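You operate a simulated robot arm through the tools that you are given. There is no shell and no other tool.

Carry out the task below with a simulated robot arm. There is one attempt and no reset: what you move stays moved.

Task
Set the depth knob to 6 mm, cap the tube in the press and lay it in the chute.
Fine: feed lever to STOP first; knob before the press; lever to SLOW once the tube is in the chute.

It is judged by the outcome, as a careful person would: the job done as asked, and still so three seconds after it is handed in. It fails if anything else is knocked over, pushed out of place, dropped, spilled or broken. Lids that push on must go on centred and level and be pressed home; caps that screw on are set level and turned clockwise until they are tight.

Robot
A 6-joint arm with a two-finger gripper, fixed in place. Base frame: the origin is at the foot of the arm, x ahead of it, y to its left, z up. Readings come in mm, rad, newtons and seconds.
Its first joint turns from -2.897 to 2.897 rad. Payload 2.45 kg.
The TCP is the grasp point between the finger pads, 20 mm short of the fingertips. In the tool frame z runs along the fingers and y along their closing line. Largest opening 140 mm; the body of the gripper starts 168 mm behind the TCP.
Orientation is told as [roll, pitch, yaw] about the base's x, y, z axes, in that order, counted from this pose: with the fingers straight down and closing along the base's y, the tool's x points along the base's -x, its y along +y and its z along -z.

Tools
- The arm moves only by the tool play_rows. Its argument "rows" is a list of rows, each an object (a shift or turn left out is 0, a gripper value left out holds the last) with "xyz": the shift along the tool's x, y, z in units of 100 mm (1.0 is 100 mm), a list of three; "angular": the turn, a rotation vector about the tool's x, y, z in units of 90 degrees (1.0 is 90 degrees), a list of three; "jaw": the opening, from 0 (shut) to 1 (fully open). In form: [{"xyz": [x, y, z], "angular": [rx, ry, rz], "jaw": jaw}, ...]. A call has 1 to 20 rows; each row is the pose to reach, as a shift and turn from the pose commanded when the call began, along the tool's axes at that moment. A call with a number of a shift or a turn outside -1 to 1 is refused whole. A row lasts 0.2 s, in which the tool goes at most 50 mm and 0.15 rad; a call with a longer step from one row to the next is refused whole, and so is a gripper value outside its range. Where a pose cannot be reached the arm comes as near as it can. A force on the tool above 90 N (or 10 N above the force at the start of the call, whichever is more), or a blocked arm, ends the call early, and 0.2 s more pass. The fingers move at their own pace (about 45 mm/s each) and stop on an object; they squeeze with about 20 N. The grip force told is the motor's: it shows also when the fingers shut on nothing. Time passes only in rows, and 0.2 s behind the last, so rows that repeat a pose let the fingers close. The reply holds the time, the measured pose of the TCP, the force on the tool along the base axes, the opening and the grip force, in the units named above and with some noise, with the torque about the TCP (base axes, N m) and any sound that the robot's microphone picked up.
- Cameras (640 x 400 px; columns grow to the right, rows downward): "scene" is fixed at [221.1, 650.2, 1573.7]; the picture's right is [-0.56, -0.83, 0.00], its down [-0.50, 0.34, -0.80] and it looks along [0.66, -0.45, -0.60] (base axes); focal length 316 px, centre (320, 200). "wrist" rides on the gripper at [78, 11, -209] in the tool frame; the picture's right is [-0.14, 0.99, 0.00], its down [-0.92, -0.13, -0.37] and it looks along [-0.37, -0.05, 0.93] (tool axes); focal length 280 px, centre (320, 200). There is no depth. A picture from a camera that has moved, and an enlarged one, comes with that camera's place and axes in the base frame and with its lens.
- get_image(camera): a new picture of that camera. The clock stands still meanwhile.
- enlarge(camera, box): a new picture of the part [left, top, right, bottom] of that camera's present view, enlarged. The clock stands still meanwhile.
- job_done(): hands the job in; it is judged then, once.

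Places have to be worked out from the pictures, the camera data and where the tool is seen. Open the gripper and draw the arm clear of the work before you hand the job in, unless the task says otherwise.

The tools are called after "Request:" by a JSON object that holds its "method" and its "body". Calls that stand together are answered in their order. play_rows: Moves the arm, as the interface text tells. Its arguments: {"type":"object","properties":{"rows":{"type":"array"}},"required":["rows"]} The other tools are called the same way: get_image (camera) takes a picture; enlarge (camera, box) takes an enlarged picture of a part of a camera's view; job_done () hands the job in.

At the start:

```text
t: 0.0
eef_pos: [661.4, -94.1, 1182.4]
orientation: [0.0, 0.0, 0.0]
force: [-0.3, -0.3, 0.5]
ft_torque: [0.06, 0.0, 0.01]
finger_gap: 139.8
finger_force: 0.1
```

scene: 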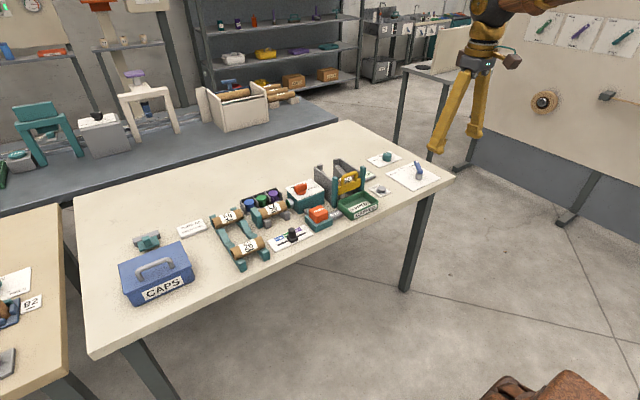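
wrist: 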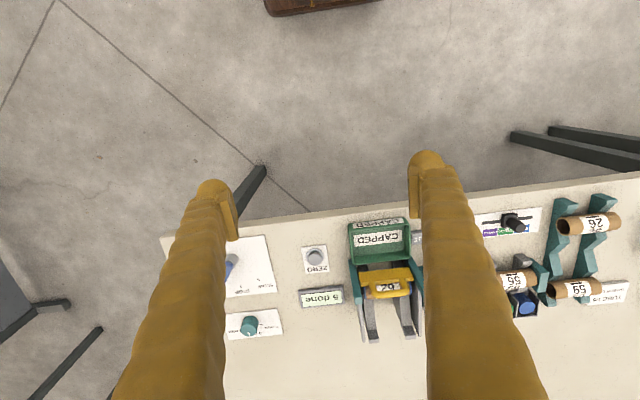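

I start by enlarging the scene to read the labels and see where things are.

Request:
{"method": "enlarge", "body": {"camera": "scene", "box": [100, 140, 300, 310]}}

Request:
{"method": "enlarge", "body": {"camera": "scene", "box": [200, 160, 320, 270]}}

Request:
{"method": "enlarge", "body": {"camera": "scene", "box": [280, 140, 400, 240]}}

Request:
{"method": "enlarge", "body": {"camera": "scene", "box": [350, 130, 460, 220]}}

Request:
{"method": "enlarge", "body": {"camera": "wrist", "box": [440, 180, 640, 340]}}

Request:
{"method": "enlarge", "body": {"camera": "wrist", "box": [210, 190, 440, 360]}}

```text
2.35 times, centred on (200, 225) of scene
camera zoom: at [221.1, 650.2, 1573.7], right [-0.56, -0.83, 0.0], down [-0.5, 0.34, -0.8], along [0.66, -0.45, -0.6], focal length 743 px, centre (602, 141)
```

zoom: 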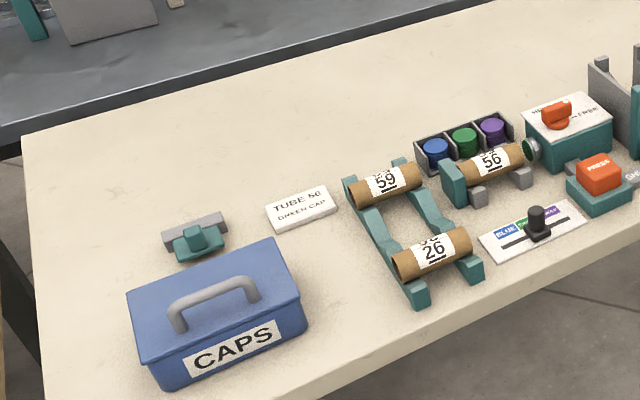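

```text
3.64 times, centred on (260, 215) of scene
camera zoom: at [221.1, 650.2, 1573.7], right [-0.56, -0.83, 0.0], down [-0.5, 0.34, -0.8], along [0.66, -0.45, -0.6], focal length 1149 px, centre (538, 146)
```

zoom: 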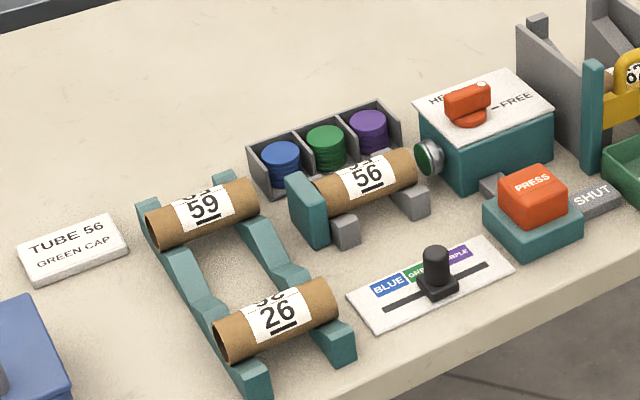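

```text
4.00 times, centred on (340, 190) of scene
camera zoom: at [221.1, 650.2, 1573.7], right [-0.56, -0.83, 0.0], down [-0.5, 0.34, -0.8], along [0.66, -0.45, -0.6], focal length 1264 px, centre (240, 240)
```

zoom: 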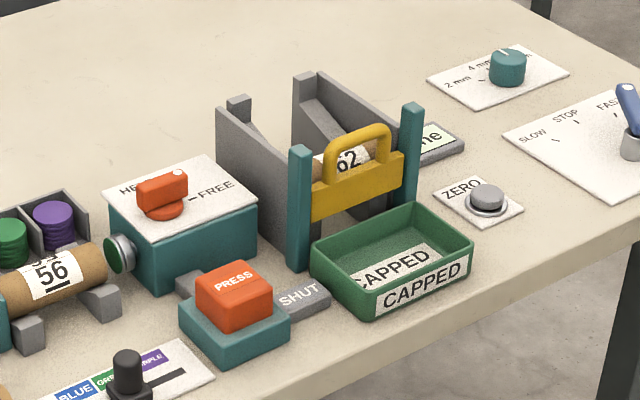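

```text
4.44 times, centred on (405, 175) of scene
camera zoom: at [221.1, 650.2, 1573.7], right [-0.56, -0.83, 0.0], down [-0.5, 0.34, -0.8], along [0.66, -0.45, -0.6], focal length 1404 px, centre (-58, 311)
```

zoom: 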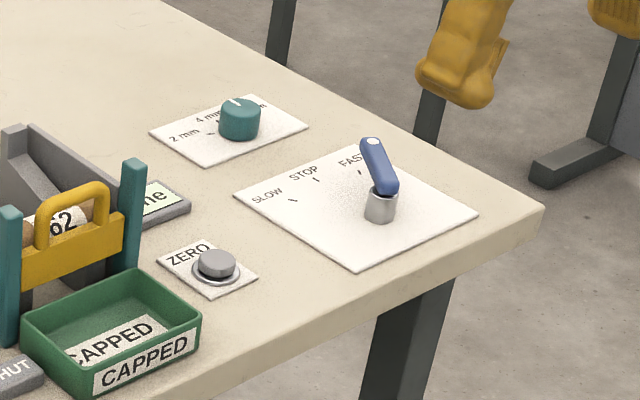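

```text
2.50 times, centred on (540, 260) of wrist
camera zoom: at [581.7, -82.4, 1390.9], right [0.14, 0.99, 0.0], down [0.92, -0.13, 0.37], along [0.37, -0.05, -0.93], focal length 701 px, centre (-230, 50)
```

zoom: 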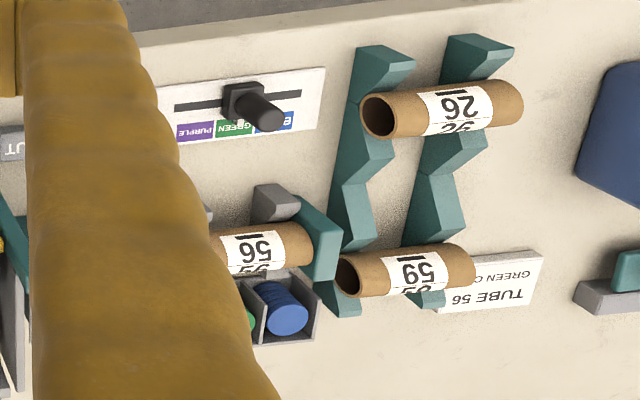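

```text
2.35 times, centred on (325, 275) of wrist
camera zoom: at [581.7, -82.4, 1390.9], right [0.14, 0.99, 0.0], down [0.92, -0.13, 0.37], along [0.37, -0.05, -0.93], focal length 660 px, centre (308, 24)
```

zoom: 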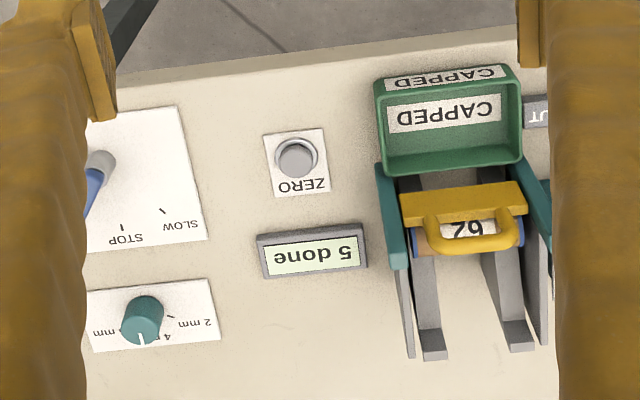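

The scene and wrist pictures together put the table top near z≈835–845. The lever is near (922,-336), the knob near (1117,-339), tube 56 near (1055,300) and the chute near (1035,17). I'll move outward over the table at a safe height to check the reach and get closer views.

Request:
{"method": "play_rows", "body": {"rows": [{"xyz": [-0.4, 0, 0]}, {"xyz": [-0.8, 0, 0]}, {"xyz": [-1.0, 0, 0]}, {"xyz": [-1.0, 0, 0]}]}}

```text
t: 1.0
eef_pos: [761.8, -93.1, 1185.3]
orientation: [0.0, 0.001, -0.001]
force: [0.3, 0.2, -0.1]
ft_torque: [-0.01, -0.04, -0.03]
finger_gap: 140.0
finger_force: 0.1
```

The move was clean. I'll carry on outward, down a little and toward the lever side.

Request:
{"method": "play_rows", "body": {"rows": [{"xyz": [-0.35, -0.25, 0.2]}, {"xyz": [-0.7, -0.5, 0.4]}, {"xyz": [-1.0, -0.75, 0.6]}, {"xyz": [-1.0, -1.0, 0.6]}, {"xyz": [-1.0, -1.0, 0.6]}]}}

Request:
{"method": "get_image", "body": {"camera": "wrist"}}

```text
t: 2.2
eef_pos: [860.4, -191.0, 1119.9]
orientation: [-0.001, 0.001, 0.001]
force: [0.4, 0.1, -0.2]
ft_torque: [0.0, 0.0, 0.02]
finger_gap: 140.2
finger_force: 0.1
```

```text
taken
camera wrist: at [782.1, -180.2, 1328.3], right [0.14, 0.99, 0.0], down [0.92, -0.13, 0.37], along [0.36, -0.05, -0.93], focal length 280 px, centre (320, 200)
```

wrist: 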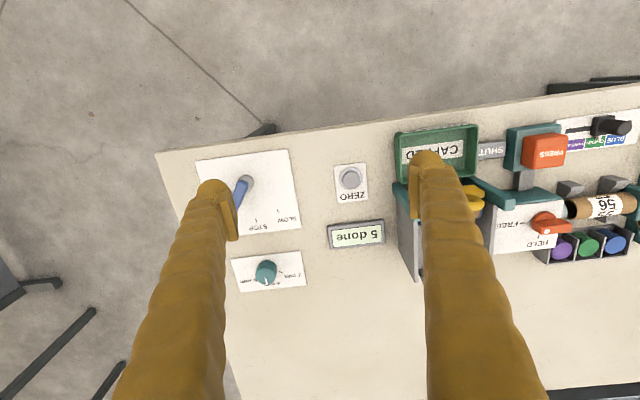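

I'll go another 100 mm out and down, to test the reach at working heights.

Request:
{"method": "play_rows", "body": {"rows": [{"xyz": [-0.35, 0, 0.3]}, {"xyz": [-0.7, 0, 0.6]}, {"xyz": [-1.0, 0, 0.9]}, {"xyz": [-1.0, 0, 0.9]}]}}

Request:
{"method": "get_image", "body": {"camera": "wrist"}}

Request:
{"method": "get_image", "body": {"camera": "scene"}}

```text
t: 3.2
eef_pos: [957.5, -192.4, 1034.3]
orientation: [-0.002, 0.0, 0.002]
force: [-0.4, -0.1, 0.6]
ft_torque: [0.01, 0.0, 0.0]
finger_gap: 139.9
finger_force: 0.0
```

```text
taken
camera wrist: at [878.3, -181.3, 1242.7], right [0.14, 0.99, 0.0], down [0.92, -0.13, 0.37], along [0.37, -0.05, -0.93], focal length 280 px, centre (320, 200)
```

wrist: 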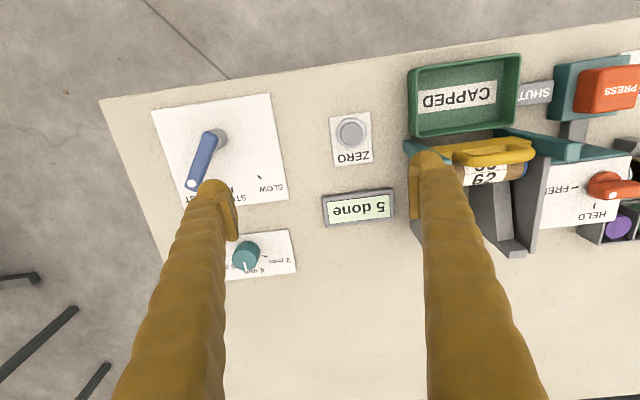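

```text
taken
```

scene: 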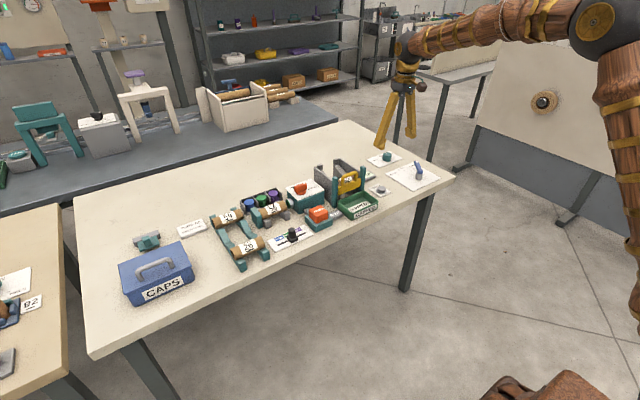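

Reaching x≈958 was fine. The lever pivot is at about (922,-338) with its handle end near (974,-370,881), pointing at FAST; STOP is along +x and SLOW is about +36° further. I'll bring the tool over the handle and yaw it to match.

Request:
{"method": "play_rows", "body": {"rows": [{"xyz": [0, -0.25, 0], "angular": [0, 0, 0.09]}, {"xyz": [0, -0.5, 0], "angular": [0, 0, 0.18]}, {"xyz": [0, -0.75, 0], "angular": [0, 0, 0.27]}, {"xyz": [0, -1.0, 0], "angular": [0, 0, 0.356]}, {"xyz": [0, -1.0, 0], "angular": [0, 0, 0.356]}]}}

Request:
{"method": "get_image", "body": {"camera": "wrist"}}

```text
t: 4.4
eef_pos: [958.1, -292.2, 1033.4]
orientation: [-0.001, -0.001, -0.561]
force: [0.3, 0.0, -0.8]
ft_torque: [0.0, 0.02, -0.03]
finger_gap: 139.8
finger_force: 0.1
```

```text
taken
camera wrist: at [897.3, -240.3, 1240.8], right [0.64, 0.77, 0.0], down [0.71, -0.6, 0.37], along [0.28, -0.24, -0.93], focal length 280 px, centre (320, 200)
```

wrist: 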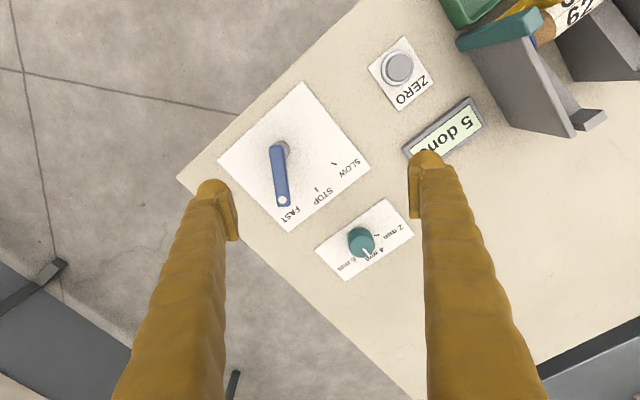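

Request:
{"method": "enlarge", "body": {"camera": "wrist", "box": [200, 80, 440, 290]}}

```text
1.90 times, centred on (320, 185) of wrist
camera zoom: at [897.3, -240.3, 1240.8], right [0.64, 0.77, 0.0], down [0.71, -0.6, 0.37], along [0.28, -0.24, -0.93], focal length 534 px, centre (320, 229)
```

zoom: 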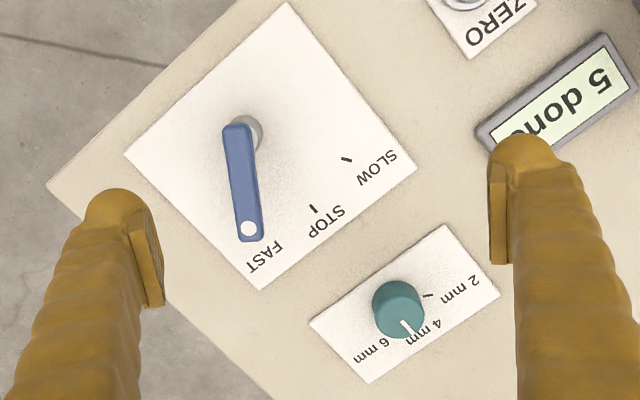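

The lever layout is clear now: the handle is about 34° to the FAST side of +x, and the knob pointer is near 4 mm. I'll move above the handle at radius ~45 from the pivot with the jaw half closed.

Request:
{"method": "play_rows", "body": {"rows": [{"xyz": [-0.13, -0.2, 0.25], "angular": [0, 0, 0.02], "jaw": 0.5}, {"xyz": [-0.26, -0.4, 0.5], "angular": [0, 0, 0.026], "jaw": 0.5}, {"xyz": [-0.38, -0.59, 0.75], "angular": [0, 0, 0.026], "jaw": 0.5}, {"xyz": [-0.38, -0.59, 0.85], "angular": [0, 0, 0.026], "jaw": 0.5}, {"xyz": [-0.38, -0.59, 0.85], "angular": [0, 0, 0.026], "jaw": 0.5}]}}

Request:
{"method": "get_image", "body": {"camera": "wrist"}}

Request:
{"method": "enlarge", "body": {"camera": "scene", "box": [350, 120, 460, 210]}}

```text
t: 5.6
eef_pos: [961.3, -364.0, 946.4]
orientation: [0.0, 0.0, -0.599]
force: [-0.7, 0.7, -0.5]
ft_torque: [0.0, 0.0, -0.04]
finger_gap: 70.1
finger_force: 0.1
```

```text
taken
camera wrist: at [901.9, -310.6, 1154.4], right [0.67, 0.74, 0.0], down [0.69, -0.62, 0.37], along [0.27, -0.25, -0.93], focal length 280 px, centre (320, 200)
```

wrist: 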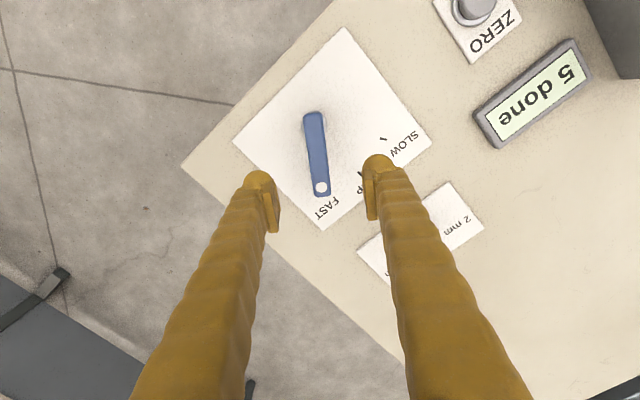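

```text
4.44 times, centred on (405, 165) of scene
camera zoom: at [221.1, 650.2, 1573.7], right [-0.56, -0.83, 0.0], down [-0.5, 0.34, -0.8], along [0.66, -0.45, -0.6], focal length 1404 px, centre (-58, 356)
```

zoom: 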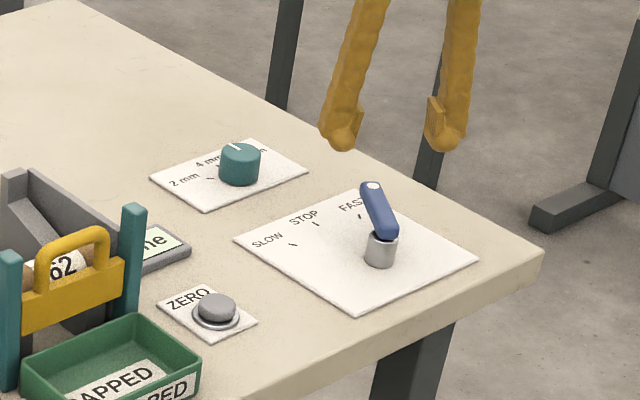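

Reach is fine here. The handle sits midway between the fingers and its end is at about (975,-374,~875). I'll descend to TCP z≈868 and close on it gently.

Request:
{"method": "play_rows", "body": {"rows": [{"xyz": [0, 0, 0.25]}, {"xyz": [0, 0, 0.5]}, {"xyz": [0, 0, 0.65]}, {"xyz": [0, 0, 0.78]}, {"xyz": [0, 0, 0.78]}]}}

Request:
{"method": "get_image", "body": {"camera": "wrist"}}

Request:
{"method": "enlarge", "body": {"camera": "scene", "box": [350, 120, 460, 210]}}

```text
t: 6.8
eef_pos: [960.2, -363.4, 869.2]
orientation: [0.0, 0.0, -0.599]
force: [-0.5, 0.4, 0.6]
ft_torque: [0.0, 0.02, -0.02]
finger_gap: 70.2
finger_force: 0.1
```

```text
taken
camera wrist: at [901.7, -310.3, 1076.7], right [0.67, 0.74, 0.0], down [0.69, -0.62, 0.37], along [0.27, -0.25, -0.93], focal length 280 px, centre (320, 200)
```

wrist: 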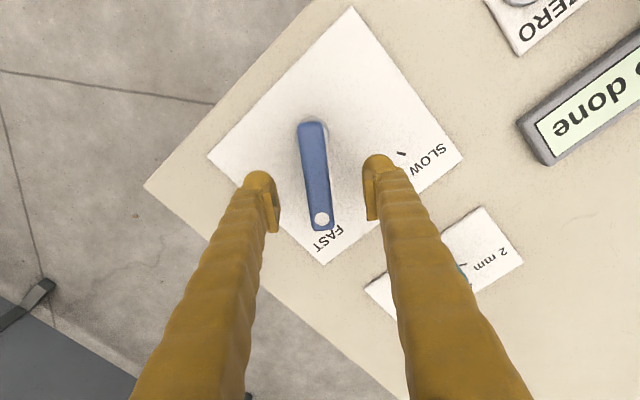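

```text
4.44 times, centred on (405, 165) of scene
camera zoom: at [221.1, 650.2, 1573.7], right [-0.56, -0.83, 0.0], down [-0.5, 0.34, -0.8], along [0.66, -0.45, -0.6], focal length 1404 px, centre (-58, 356)
```

zoom: 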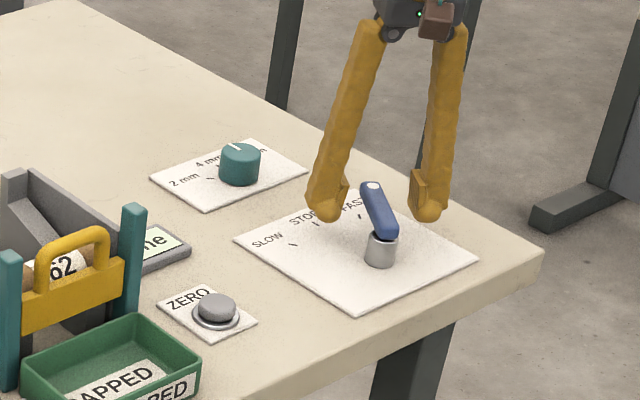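

The fingers straddle the handle with the tips about 14 mm above the table. Closing now.

Request:
{"method": "play_rows", "body": {"rows": [{"jaw": 0.3}, {"jaw": 0.2}, {"jaw": 0.08}, {"jaw": 0.08}, {"jaw": 0.08}]}}

Request:
{"method": "get_image", "body": {"camera": "wrist"}}

```text
t: 8.0
eef_pos: [960.3, -363.2, 868.7]
orientation: [0.001, 0.0, -0.599]
force: [-1.6, -2.9, -1.6]
ft_torque: [-0.03, -0.01, 0.11]
finger_gap: 19.0
finger_force: 39.9
```

```text
taken
camera wrist: at [901.7, -310.5, 1076.7], right [0.67, 0.74, 0.0], down [0.69, -0.62, 0.37], along [0.27, -0.25, -0.93], focal length 280 px, centre (320, 200)
```

wrist: 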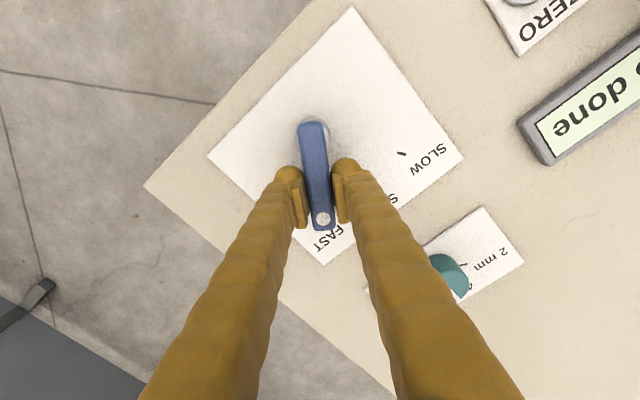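

The handle is gripped (19 mm) and aligned with the tool. I'll swing it about the pivot (922,-337) by 0.6 rad to STOP, turning the tool with it.

Request:
{"method": "play_rows", "body": {"rows": [{"xyz": [0.0023, 0.0463, 0], "angular": [0, 0, -0.0637]}, {"xyz": [0.0092, 0.0922, 0], "angular": [0, 0, -0.1273]}, {"xyz": [0.0207, 0.1371, 0], "angular": [0, 0, -0.191]}, {"xyz": [0.0366, 0.1807, 0], "angular": [0, 0, -0.2546]}, {"xyz": [0.0568, 0.2224, 0], "angular": [0, 0, -0.3183]}, {"xyz": [0.081, 0.262, 0], "angular": [0, 0, -0.382]}, {"xyz": [0.081, 0.262, 0], "angular": [0, 0, -0.382]}]}}

Request:
{"method": "get_image", "body": {"camera": "wrist"}}

Request:
{"method": "enlarge", "body": {"camera": "scene", "box": [350, 120, 460, 210]}}

```text
t: 9.6
eef_pos: [968.5, -337.2, 869.6]
orientation: [0.0, 0.002, 0.001]
force: [-33.1, -29.3, -1.7]
ft_torque: [-0.29, 0.43, 0.99]
finger_gap: 19.9
finger_force: 45.0
```

```text
taken
camera wrist: at [890.2, -325.9, 1076.9], right [0.14, 0.99, 0.0], down [0.92, -0.13, 0.37], along [0.36, -0.05, -0.93], focal length 280 px, centre (320, 200)
```

wrist: 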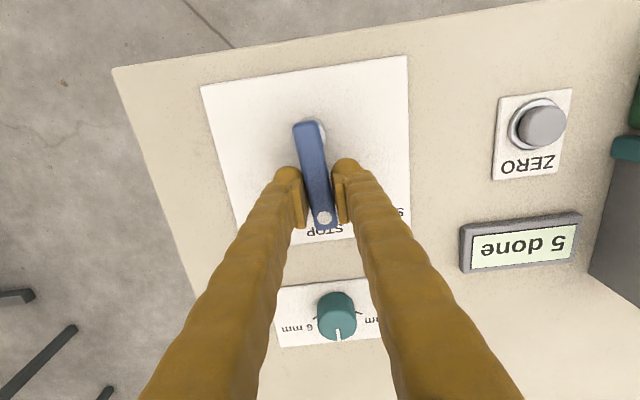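

```text
4.44 times, centred on (405, 165) of scene
camera zoom: at [221.1, 650.2, 1573.7], right [-0.56, -0.83, 0.0], down [-0.5, 0.34, -0.8], along [0.66, -0.45, -0.6], focal length 1404 px, centre (-58, 356)
```

zoom: 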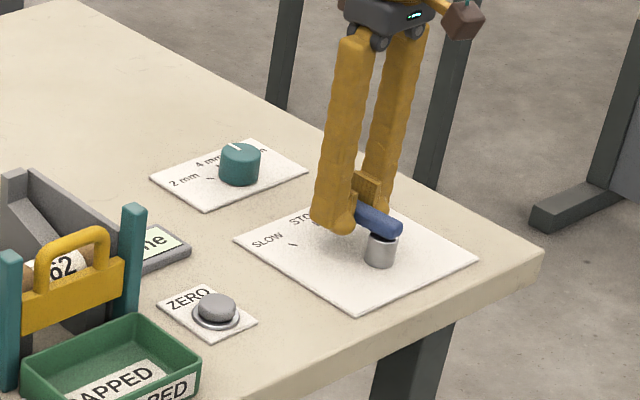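

The handle has swung to about STOP, with some side force in the grip. I'll open the jaw to let it settle, then look.

Request:
{"method": "play_rows", "body": {"rows": [{"jaw": 0.3}, {"jaw": 0.5}, {"jaw": 0.5}, {"jaw": 0.5}]}}

Request:
{"method": "enlarge", "body": {"camera": "wrist", "box": [200, 50, 440, 260]}}

Request:
{"method": "enlarge", "body": {"camera": "scene", "box": [350, 120, 460, 210]}}

```text
t: 10.6
eef_pos: [970.1, -337.0, 869.4]
orientation: [0.001, 0.001, 0.0]
force: [-0.4, -0.4, 0.9]
ft_torque: [-0.01, 0.0, -0.02]
finger_gap: 70.1
finger_force: 0.0
```

```text
1.90 times, centred on (320, 155) of wrist
camera zoom: at [890.9, -325.1, 1076.9], right [0.14, 0.99, 0.0], down [0.92, -0.13, 0.37], along [0.37, -0.05, -0.93], focal length 534 px, centre (320, 286)
```

zoom: 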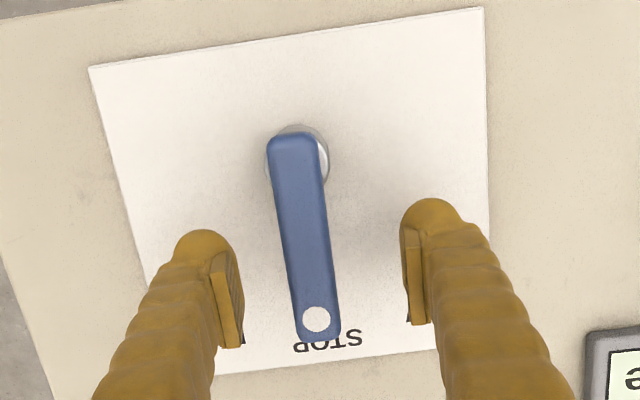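

```text
4.44 times, centred on (405, 165) of scene
camera zoom: at [221.1, 650.2, 1573.7], right [-0.56, -0.83, 0.0], down [-0.5, 0.34, -0.8], along [0.66, -0.45, -0.6], focal length 1404 px, centre (-58, 356)
```

zoom: 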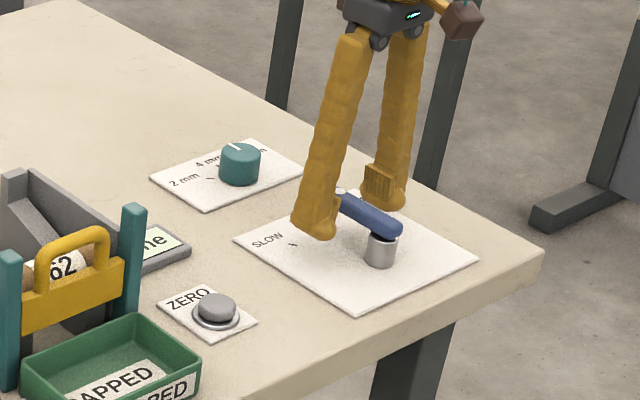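

Released; the handle looks to point along +x at the STOP label. I'll raise straight up and verify.

Request:
{"method": "play_rows", "body": {"rows": [{"xyz": [0, 0, -0.3]}, {"xyz": [0, 0, -0.7]}, {"xyz": [0, 0, -1.0]}, {"xyz": [0, 0, -1.0]}]}}

Request:
{"method": "enlarge", "body": {"camera": "wrist", "box": [200, 50, 440, 260]}}

Request:
{"method": "enlarge", "body": {"camera": "scene", "box": [350, 120, 460, 210]}}

```text
t: 11.6
eef_pos: [969.4, -334.9, 968.3]
orientation: [0.0, -0.001, 0.001]
force: [-0.2, -0.7, 1.2]
ft_torque: [0.0, 0.02, -0.01]
finger_gap: 70.1
finger_force: 0.0
```

```text
1.90 times, centred on (320, 155) of wrist
camera zoom: at [891.6, -323.7, 1176.4], right [0.14, 0.99, 0.0], down [0.92, -0.13, 0.37], along [0.37, -0.05, -0.93], focal length 534 px, centre (320, 286)
```

zoom: 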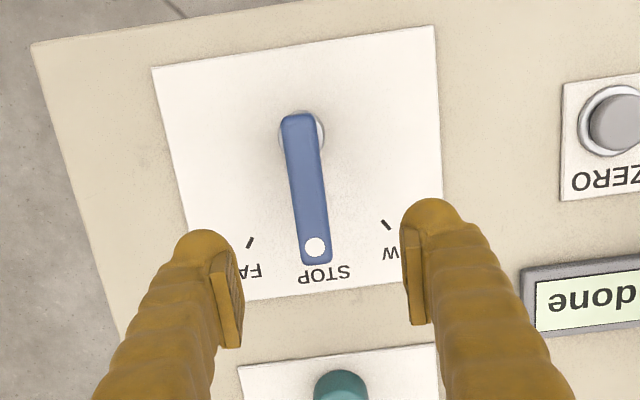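

```text
4.44 times, centred on (405, 165) of scene
camera zoom: at [221.1, 650.2, 1573.7], right [-0.56, -0.83, 0.0], down [-0.5, 0.34, -0.8], along [0.66, -0.45, -0.6], focal length 1404 px, centre (-58, 356)
```

zoom: 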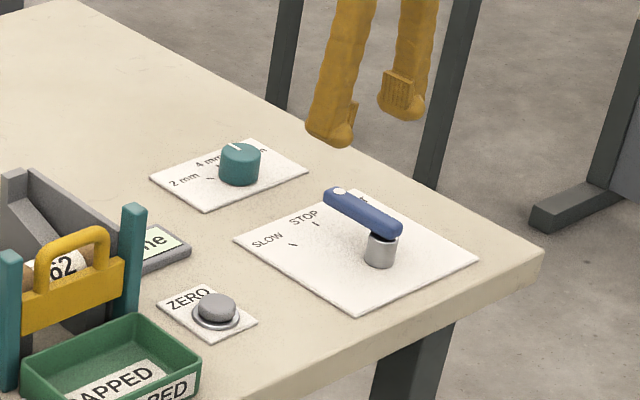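

The lever is at STOP, midway between the FAST and SLOW ticks. Next is the depth knob at about (1114,-338); I'll move outward over it.

Request:
{"method": "play_rows", "body": {"rows": [{"xyz": [-0.4, 0, 0]}, {"xyz": [-0.8, 0, 0]}, {"xyz": [-1.0, 0, 0], "jaw": 0.6}, {"xyz": [-1.0, 0, 0], "jaw": 0.6}]}}

Request:
{"method": "get_image", "body": {"camera": "wrist"}}

Request:
{"method": "enlarge", "body": {"camera": "wrist", "box": [220, 120, 420, 290]}}

```text
t: 12.6
eef_pos: [1069.4, -335.7, 968.9]
orientation: [0.001, 0.0, 0.001]
force: [-0.5, 1.0, 0.1]
ft_torque: [0.0, -0.04, 0.03]
finger_gap: 84.0
finger_force: 0.1
```

```text
taken
camera wrist: at [991.8, -324.4, 1176.2], right [0.14, 0.99, 0.0], down [0.92, -0.13, 0.37], along [0.37, -0.05, -0.93], focal length 280 px, centre (320, 200)
```

wrist: 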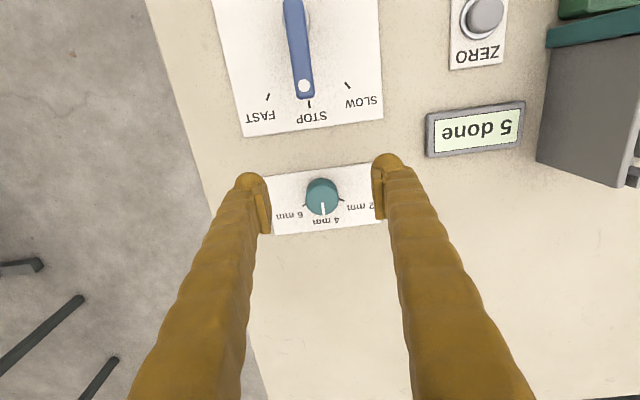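

```text
2.35 times, centred on (320, 205) of wrist
camera zoom: at [991.8, -324.4, 1176.2], right [0.14, 0.99, 0.0], down [0.92, -0.13, 0.37], along [0.37, -0.05, -0.93], focal length 660 px, centre (320, 188)
```

zoom: 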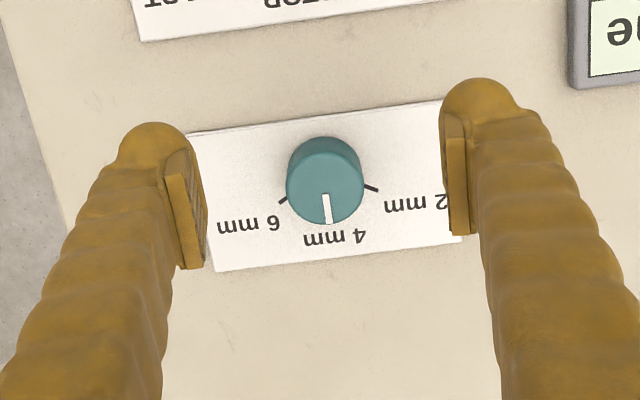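

The lever handle lines up with the STOP tick. The knob's centre is at about (1117,-339.5), its pointer at 4 mm (+x), and 6 mm is about 60° clockwise seen from above. I'll move over it and down partway to check the reach and alignment.

Request:
{"method": "play_rows", "body": {"rows": [{"xyz": [-0.24, -0.02, 0.2], "jaw": 0.55}, {"xyz": [-0.47, -0.04, 0.45], "jaw": 0.55}, {"xyz": [-0.47, -0.04, 0.6], "jaw": 0.55}, {"xyz": [-0.47, -0.04, 0.6], "jaw": 0.55}]}}

Request:
{"method": "enlarge", "body": {"camera": "wrist", "box": [220, 90, 420, 260]}}

Request:
{"method": "enlarge", "body": {"camera": "scene", "box": [340, 100, 460, 200]}}

```text
t: 13.6
eef_pos: [1117.3, -341.1, 911.7]
orientation: [0.0, 0.0, 0.0]
force: [0.2, 0.0, -0.5]
ft_torque: [0.02, -0.02, 0.0]
finger_gap: 76.9
finger_force: 0.1
```

```text
2.35 times, centred on (320, 175) of wrist
camera zoom: at [1038.7, -330.6, 1119.1], right [0.14, 0.99, 0.0], down [0.92, -0.13, 0.37], along [0.36, -0.05, -0.93], focal length 660 px, centre (320, 259)
```

zoom: 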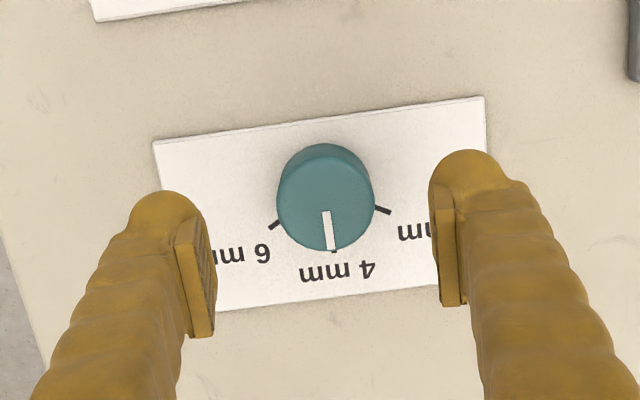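

```text
4.00 times, centred on (400, 150) of scene
camera zoom: at [221.1, 650.2, 1573.7], right [-0.56, -0.83, 0.0], down [-0.5, 0.34, -0.8], along [0.66, -0.45, -0.6], focal length 1264 px, centre (0, 400)
```

zoom: 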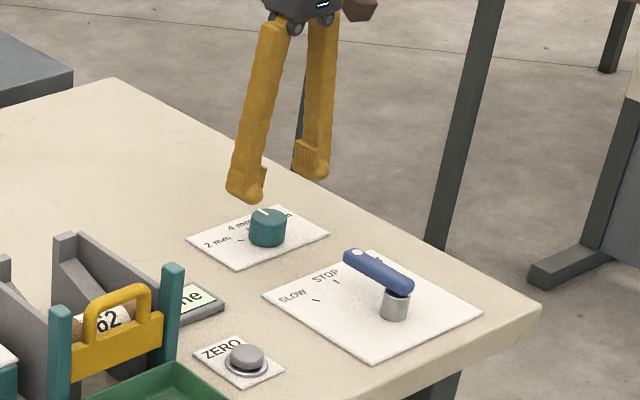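

Reach is fine and the knob (40 mm wide) is centred at (1117.5,-339.2) between the fingers. I'll descend to TCP z≈861 and close on it.

Request:
{"method": "play_rows", "body": {"rows": [{"xyz": [0, 0.015, 0.25]}, {"xyz": [0, 0.015, 0.4]}, {"xyz": [0, 0.015, 0.5]}, {"xyz": [0, 0.015, 0.5]}, {"xyz": [0, 0.015, 0.5], "jaw": 0.4}, {"xyz": [0, 0.015, 0.5], "jaw": 0.24}, {"xyz": [0, 0.015, 0.5], "jaw": 0.24}, {"xyz": [0, 0.015, 0.5], "jaw": 0.24}]}}

Request:
{"method": "enlarge", "body": {"camera": "wrist", "box": [220, 90, 420, 260]}}

Request:
{"method": "enlarge", "body": {"camera": "scene", "box": [340, 100, 460, 200]}}

```text
t: 15.4
eef_pos: [1117.5, -339.9, 860.3]
orientation: [-0.001, 0.0, 0.0]
force: [1.3, -3.2, -0.8]
ft_torque: [-0.07, -0.05, -0.01]
finger_gap: 41.0
finger_force: 39.2
```

```text
2.35 times, centred on (320, 175) of wrist
camera zoom: at [1039.4, -328.6, 1068.0], right [0.14, 0.99, 0.0], down [0.92, -0.13, 0.37], along [0.36, -0.05, -0.93], focal length 660 px, centre (320, 259)
```

zoom: 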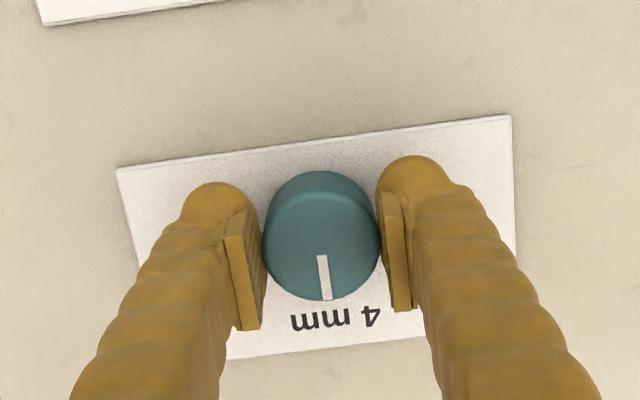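

```text
4.00 times, centred on (400, 150) of scene
camera zoom: at [221.1, 650.2, 1573.7], right [-0.56, -0.83, 0.0], down [-0.5, 0.34, -0.8], along [0.66, -0.45, -0.6], focal length 1264 px, centre (0, 400)
```

zoom: 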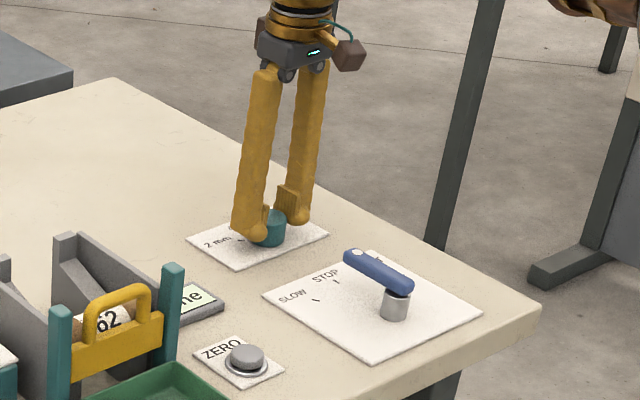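

The knob is gripped (41 mm). I'll turn it clockwise seen from above by 60° toward 6 mm.

Request:
{"method": "play_rows", "body": {"rows": [{"angular": [0, 0, 0.085]}, {"angular": [0, 0, 0.17]}, {"angular": [0, 0, 0.255]}, {"angular": [0, 0, 0.34]}, {"angular": [0, 0, 0.425]}, {"angular": [0, 0, 0.51]}, {"angular": [0, 0, 0.595]}, {"angular": [0, 0, 0.667]}, {"angular": [0, 0, 0.667]}]}}

Request:
{"method": "enlarge", "body": {"camera": "wrist", "box": [220, 90, 420, 260]}}

Request:
{"method": "enlarge", "body": {"camera": "scene", "box": [340, 100, 460, 200]}}

```text
t: 17.4
eef_pos: [1118.0, -337.2, 860.2]
orientation: [0.002, 0.0, -1.047]
force: [64.2, 45.6, -5.8]
ft_torque: [0.76, -0.33, 0.2]
finger_gap: 40.8
finger_force: 45.7
```

```text
2.35 times, centred on (320, 175) of wrist
camera zoom: at [1087.9, -264.2, 1068.1], right [0.93, 0.38, 0.0], down [0.35, -0.86, 0.37], along [0.14, -0.34, -0.93], focal length 660 px, centre (320, 259)
```

zoom: 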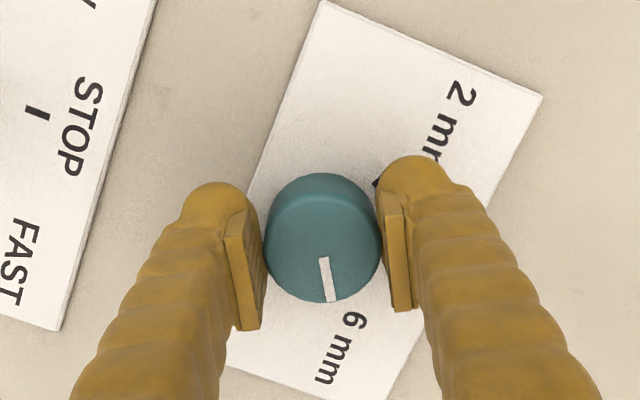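

```text
4.00 times, centred on (400, 150) of scene
camera zoom: at [221.1, 650.2, 1573.7], right [-0.56, -0.83, 0.0], down [-0.5, 0.34, -0.8], along [0.66, -0.45, -0.6], focal length 1264 px, centre (0, 400)
```

zoom: 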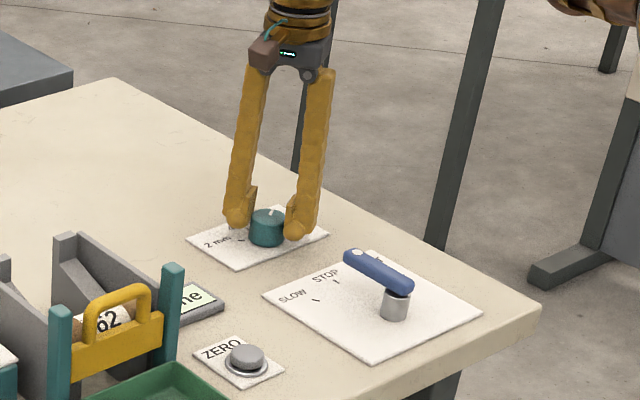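

The pointer turned with the gripper to the 6 mm side. The sideways force comes from a slight centring offset, so I'll open the jaw and check the pointer.

Request:
{"method": "play_rows", "body": {"rows": [{"jaw": 0.45}, {"jaw": 0.55}, {"jaw": 0.55}, {"xyz": [0, 0, -0.3], "jaw": 0.55}, {"xyz": [0, 0, -0.7], "jaw": 0.55}, {"xyz": [0, 0, -1.0], "jaw": 0.55}, {"xyz": [0, 0, -1.0], "jaw": 0.55}]}}

Request:
{"method": "enlarge", "body": {"camera": "wrist", "box": [220, 90, 420, 260]}}

Request:
{"method": "enlarge", "body": {"camera": "scene", "box": [340, 130, 440, 210]}}

```text
t: 19.0
eef_pos: [1115.8, -340.4, 961.5]
orientation: [-0.001, 0.0, -1.047]
force: [0.0, -1.1, 1.1]
ft_torque: [0.04, -0.02, -0.02]
finger_gap: 77.0
finger_force: 0.0
```

```text
2.35 times, centred on (320, 175) of wrist
camera zoom: at [1085.7, -267.4, 1169.9], right [0.93, 0.38, 0.0], down [0.35, -0.86, 0.37], along [0.14, -0.34, -0.93], focal length 660 px, centre (320, 259)
```

zoom: 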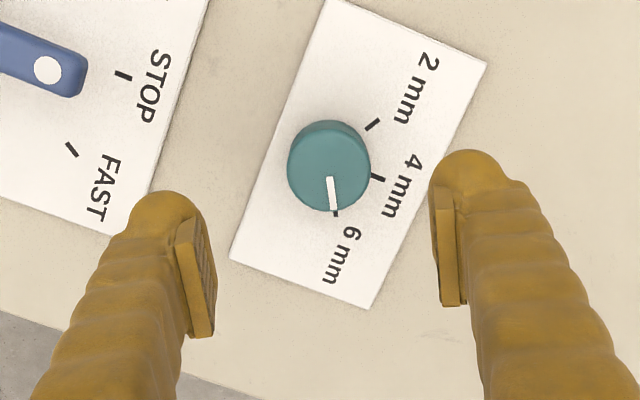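

```text
5.00 times, centred on (390, 170) of scene
camera zoom: at [221.1, 650.2, 1573.7], right [-0.56, -0.83, 0.0], down [-0.5, 0.34, -0.8], along [0.66, -0.45, -0.6], focal length 1579 px, centre (-30, 350)
```

zoom: 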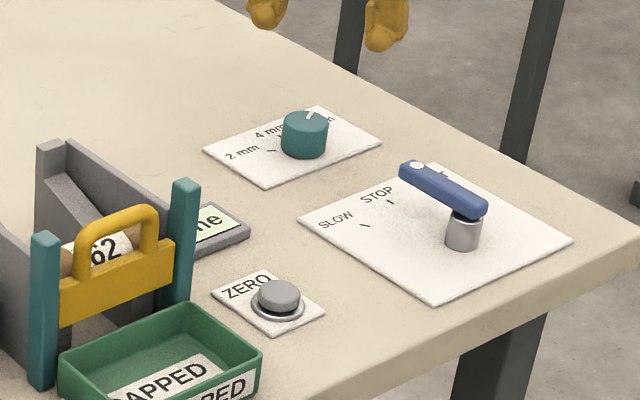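

The pointer is on the 6 mm tick and the lever is on STOP. I'll rise and head for the press, yawing back to zero on the way.

Request:
{"method": "play_rows", "body": {"rows": [{"xyz": [0.1, 0.01, -0.3], "angular": [0, 0, -0.085]}, {"xyz": [0.2, 0.02, -0.6], "angular": [0, 0, -0.17]}, {"xyz": [0.32, 0.03, -0.9], "angular": [0, 0, -0.255]}, {"xyz": [0.45, 0.04, -0.9], "angular": [0, 0, -0.34]}, {"xyz": [0.58, 0.05, -0.9], "angular": [0, 0, -0.425]}, {"xyz": [0.7, 0.06, -0.9], "angular": [0, 0, -0.51]}, {"xyz": [0.82, 0.07, -0.9], "angular": [0, 0, -0.595]}, {"xyz": [0.93, 0.08, -0.9], "angular": [0, 0, -0.667]}, {"xyz": [0.93, 0.08, -0.9], "angular": [0, 0, -0.667]}]}}

```text
t: 21.0
eef_pos: [1076.0, -255.3, 1048.4]
orientation: [0.001, -0.002, 0.001]
force: [-0.2, -0.4, 0.5]
ft_torque: [-0.03, 0.0, -0.01]
finger_gap: 77.1
finger_force: 0.2
```

Yaw is back to zero. I'll carry on along +y at this height toward the press.

Request:
{"method": "play_rows", "body": {"rows": [{"xyz": [0.1, 0.45, -0.1]}, {"xyz": [0.2, 0.9, -0.2]}, {"xyz": [0.3, 1.0, -0.3]}, {"xyz": [0.3, 1.0, -0.3]}]}}

Request:
{"method": "play_rows", "body": {"rows": [{"xyz": [0.1, 0.45, 0]}, {"xyz": [0.2, 0.9, 0]}, {"xyz": [0.3, 1.0, 0]}, {"xyz": [0.3, 1.0, 0]}]}}

Request:
{"method": "play_rows", "body": {"rows": [{"xyz": [0.1, 0.45, 0]}, {"xyz": [0.2, 0.9, 0]}, {"xyz": [0.3, 1.0, 0]}, {"xyz": [0.3, 1.0, 0]}]}}

Request:
{"method": "play_rows", "body": {"rows": [{"xyz": [0, 0.45, 0]}, {"xyz": [0, 0.9, 0]}, {"xyz": [0, 1.0, 0]}, {"xyz": [0, 1.0, 0]}]}}

Request:
{"method": "get_image", "body": {"camera": "wrist"}}

```text
t: 22.0
eef_pos: [1047.4, -153.5, 1080.1]
orientation: [-0.001, 0.001, 0.0]
force: [0.0, 0.1, -0.7]
ft_torque: [0.02, 0.01, 0.01]
finger_gap: 77.1
finger_force: 0.1
```

```text
t: 23.0
eef_pos: [1015.9, -55.9, 1078.6]
orientation: [0.0, 0.0, 0.0]
force: [-0.2, -0.3, -0.2]
ft_torque: [-0.01, -0.02, -0.01]
finger_gap: 76.8
finger_force: 0.0
```

```text
t: 24.0
eef_pos: [986.4, 44.2, 1081.2]
orientation: [0.0, 0.0, 0.005]
force: [0.3, 0.3, -0.2]
ft_torque: [0.02, 0.03, -0.05]
finger_gap: 77.1
finger_force: 0.1
```

```text
t: 25.0
eef_pos: [985.8, 144.0, 1082.5]
orientation: [0.0, -0.001, 0.0]
force: [0.1, 0.4, -0.1]
ft_torque: [0.0, 0.0, -0.01]
finger_gap: 76.9
finger_force: 0.0
```

```text
taken
camera wrist: at [906.3, 155.3, 1290.9], right [0.14, 0.99, 0.0], down [0.92, -0.13, 0.37], along [0.36, -0.05, -0.93], focal length 280 px, centre (320, 200)
```

wrist: 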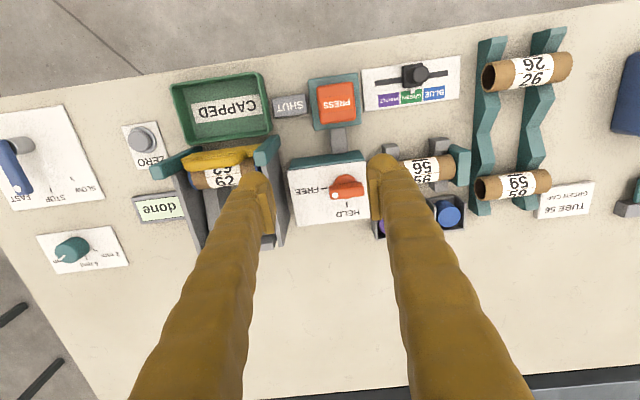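

Zooming in on the press controls to read the switch, button and selector.

Request:
{"method": "enlarge", "body": {"camera": "wrist", "box": [270, 40, 480, 240]}}

Request:
{"method": "enlarge", "body": {"camera": "wrist", "box": [360, 40, 480, 120]}}

Request:
{"method": "enlarge", "body": {"camera": "scene", "box": [230, 160, 350, 260]}}

Request:
{"method": "enlarge", "body": {"camera": "scene", "box": [290, 150, 390, 230]}}

```text
2.00 times, centred on (375, 140) of wrist
camera zoom: at [906.3, 155.3, 1290.9], right [0.14, 0.99, 0.0], down [0.92, -0.13, 0.37], along [0.36, -0.05, -0.93], focal length 561 px, centre (210, 320)
```

zoom: 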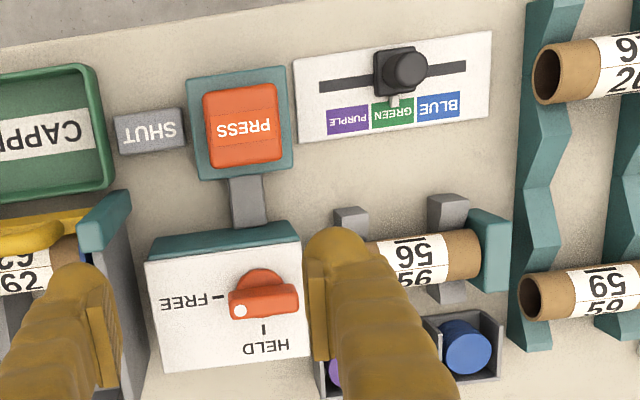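

```text
5.00 times, centred on (420, 80) of wrist
camera zoom: at [906.3, 155.3, 1290.9], right [0.14, 0.99, 0.0], down [0.92, -0.13, 0.37], along [0.36, -0.05, -0.93], focal length 1402 px, centre (-180, 800)
```

zoom: 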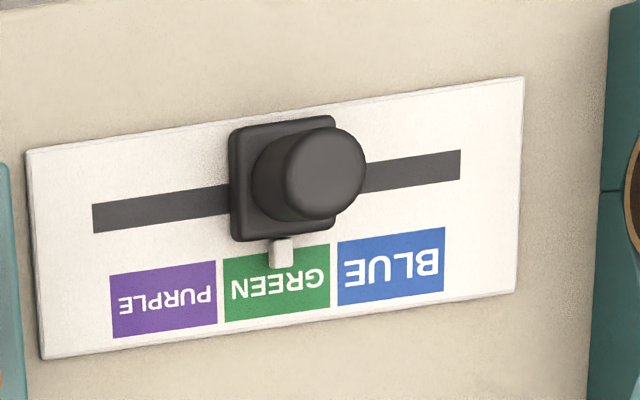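

```text
4.00 times, centred on (290, 210) of scene
camera zoom: at [221.1, 650.2, 1573.7], right [-0.56, -0.83, 0.0], down [-0.5, 0.34, -0.8], along [0.66, -0.45, -0.6], focal length 1264 px, centre (440, 160)
```

zoom: 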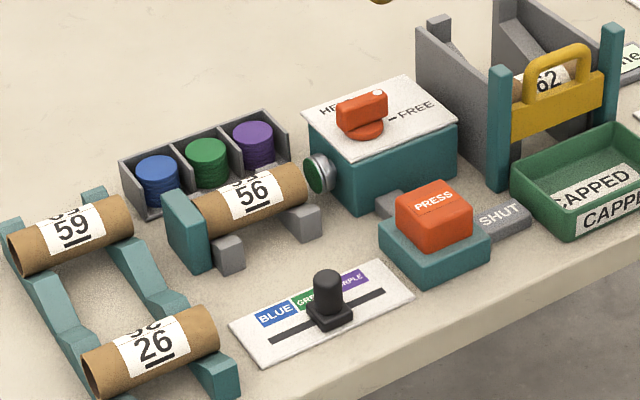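

```text
5.00 times, centred on (340, 190) of scene
camera zoom: at [221.1, 650.2, 1573.7], right [-0.56, -0.83, 0.0], down [-0.5, 0.34, -0.8], along [0.66, -0.45, -0.6], focal length 1579 px, centre (220, 250)
```

zoom: 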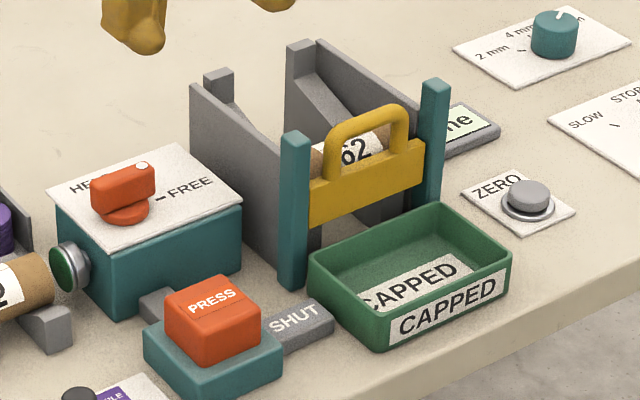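

The switch pointer (white dot) is on FREE, the cap selector is on GREEN and the ram already shows a green cap face. I'll move over the press for a closer look at the tube, its cradle and the clearances.

Request:
{"method": "play_rows", "body": {"rows": [{"xyz": [0, 0.45, 0]}, {"xyz": [0, 0.9, 0]}, {"xyz": [0, 1.0, 0], "jaw": 1.0}, {"xyz": [0, 1.0, 0], "jaw": 1.0}, {"xyz": [0, 1.0, 0], "jaw": 1.0}]}}

Request:
{"method": "play_rows", "body": {"rows": [{"xyz": [0, 0.1, 0.3]}, {"xyz": [0, 0.3, 0.5]}, {"xyz": [0, 0.5, 0.7]}, {"xyz": [0, 0.5, 0.7]}]}}

Request:
{"method": "get_image", "body": {"camera": "wrist"}}

Request:
{"method": "enlarge", "body": {"camera": "wrist", "box": [230, 100, 420, 260]}}

```text
t: 26.2
eef_pos: [986.8, 245.8, 1081.9]
orientation: [0.0, 0.001, 0.0]
force: [-0.4, -0.5, 0.7]
ft_torque: [0.02, -0.01, 0.01]
finger_gap: 139.4
finger_force: 0.1
```

```text
t: 27.2
eef_pos: [987.0, 295.6, 1008.9]
orientation: [0.0, 0.001, 0.001]
force: [0.2, 0.2, -0.5]
ft_torque: [0.0, 0.03, -0.02]
finger_gap: 140.1
finger_force: 0.1
```

```text
taken
camera wrist: at [908.7, 307.0, 1216.5], right [0.14, 0.99, 0.0], down [0.92, -0.13, 0.37], along [0.37, -0.05, -0.93], focal length 280 px, centre (320, 200)
```

wrist: 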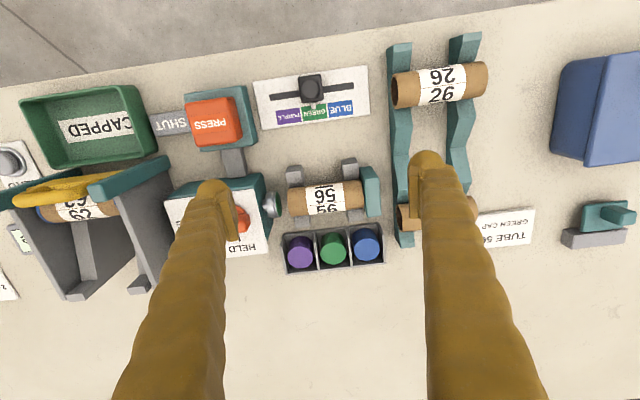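

```text
2.50 times, centred on (325, 180) of wrist
camera zoom: at [908.7, 307.0, 1216.5], right [0.14, 0.99, 0.0], down [0.92, -0.13, 0.37], along [0.37, -0.05, -0.93], focal length 701 px, centre (308, 250)
```

zoom: 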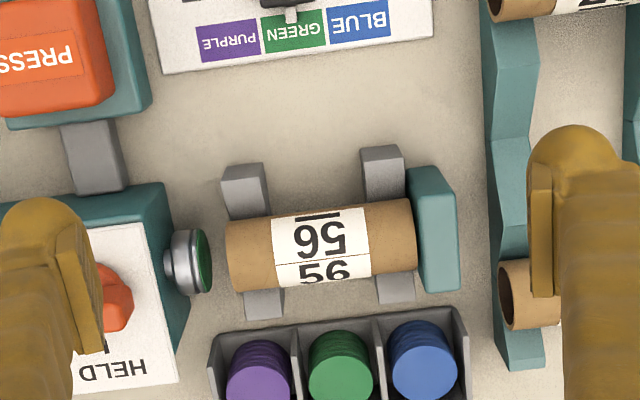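

The tube axis is at about (1042, 297, z≈872), 40 mm in diameter and 100 mm long along y. The cradle blocks leave a clear gap at y 272–323. The ram switch bar is near (1047,176,~925) on FREE and the PRESS button near (925,176,888). I'll move over the switch with yaw −90° so I can clamp to HELD before pressing.

Request:
{"method": "play_rows", "body": {"rows": [{"xyz": [-0.06, -0.1, 0], "angular": [0, 0, 0.09], "jaw": 0.45}, {"xyz": [-0.12, -0.2, 0], "angular": [0, 0, 0.18]}, {"xyz": [-0.18, -0.3, 0], "angular": [0, 0, 0.27]}, {"xyz": [-0.24, -0.4, 0], "angular": [0, 0, 0.36]}, {"xyz": [-0.3, -0.5, 0], "angular": [0, 0, 0.45]}, {"xyz": [-0.36, -0.6, 0], "angular": [0, 0, 0.54]}, {"xyz": [-0.42, -0.7, 0], "angular": [0, 0, 0.63]}, {"xyz": [-0.48, -0.8, 0], "angular": [0, 0, 0.72]}, {"xyz": [-0.54, -0.9, 0], "angular": [0, 0, 0.81]}, {"xyz": [-0.58, -1.0, 0], "angular": [0, 0, 0.9]}, {"xyz": [-0.58, -1.0, 0], "angular": [0, 0, 0.99]}, {"xyz": [-0.58, -1.0, 0], "angular": [0, 0, 1.0]}, {"xyz": [-0.58, -1.0, 0], "angular": [0, 0, 1.0]}]}}

Request:
{"method": "get_image", "body": {"camera": "wrist"}}

```text
t: 30.0
eef_pos: [1043.6, 195.6, 1010.3]
orientation: [-0.001, -0.001, -1.571]
force: [0.8, 0.4, -0.2]
ft_torque: [-0.01, 0.0, -0.01]
finger_gap: 63.1
finger_force: 0.0
```

```text
taken
camera wrist: at [1054.9, 273.8, 1217.7], right [0.99, -0.14, 0.0], down [-0.13, -0.92, 0.37], along [-0.05, -0.37, -0.93], focal length 280 px, centre (320, 200)
```

wrist: 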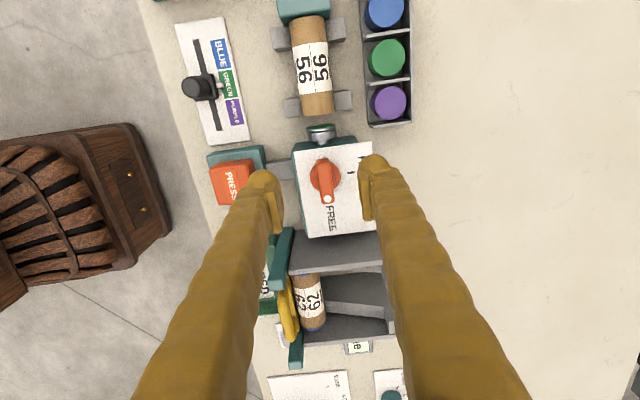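

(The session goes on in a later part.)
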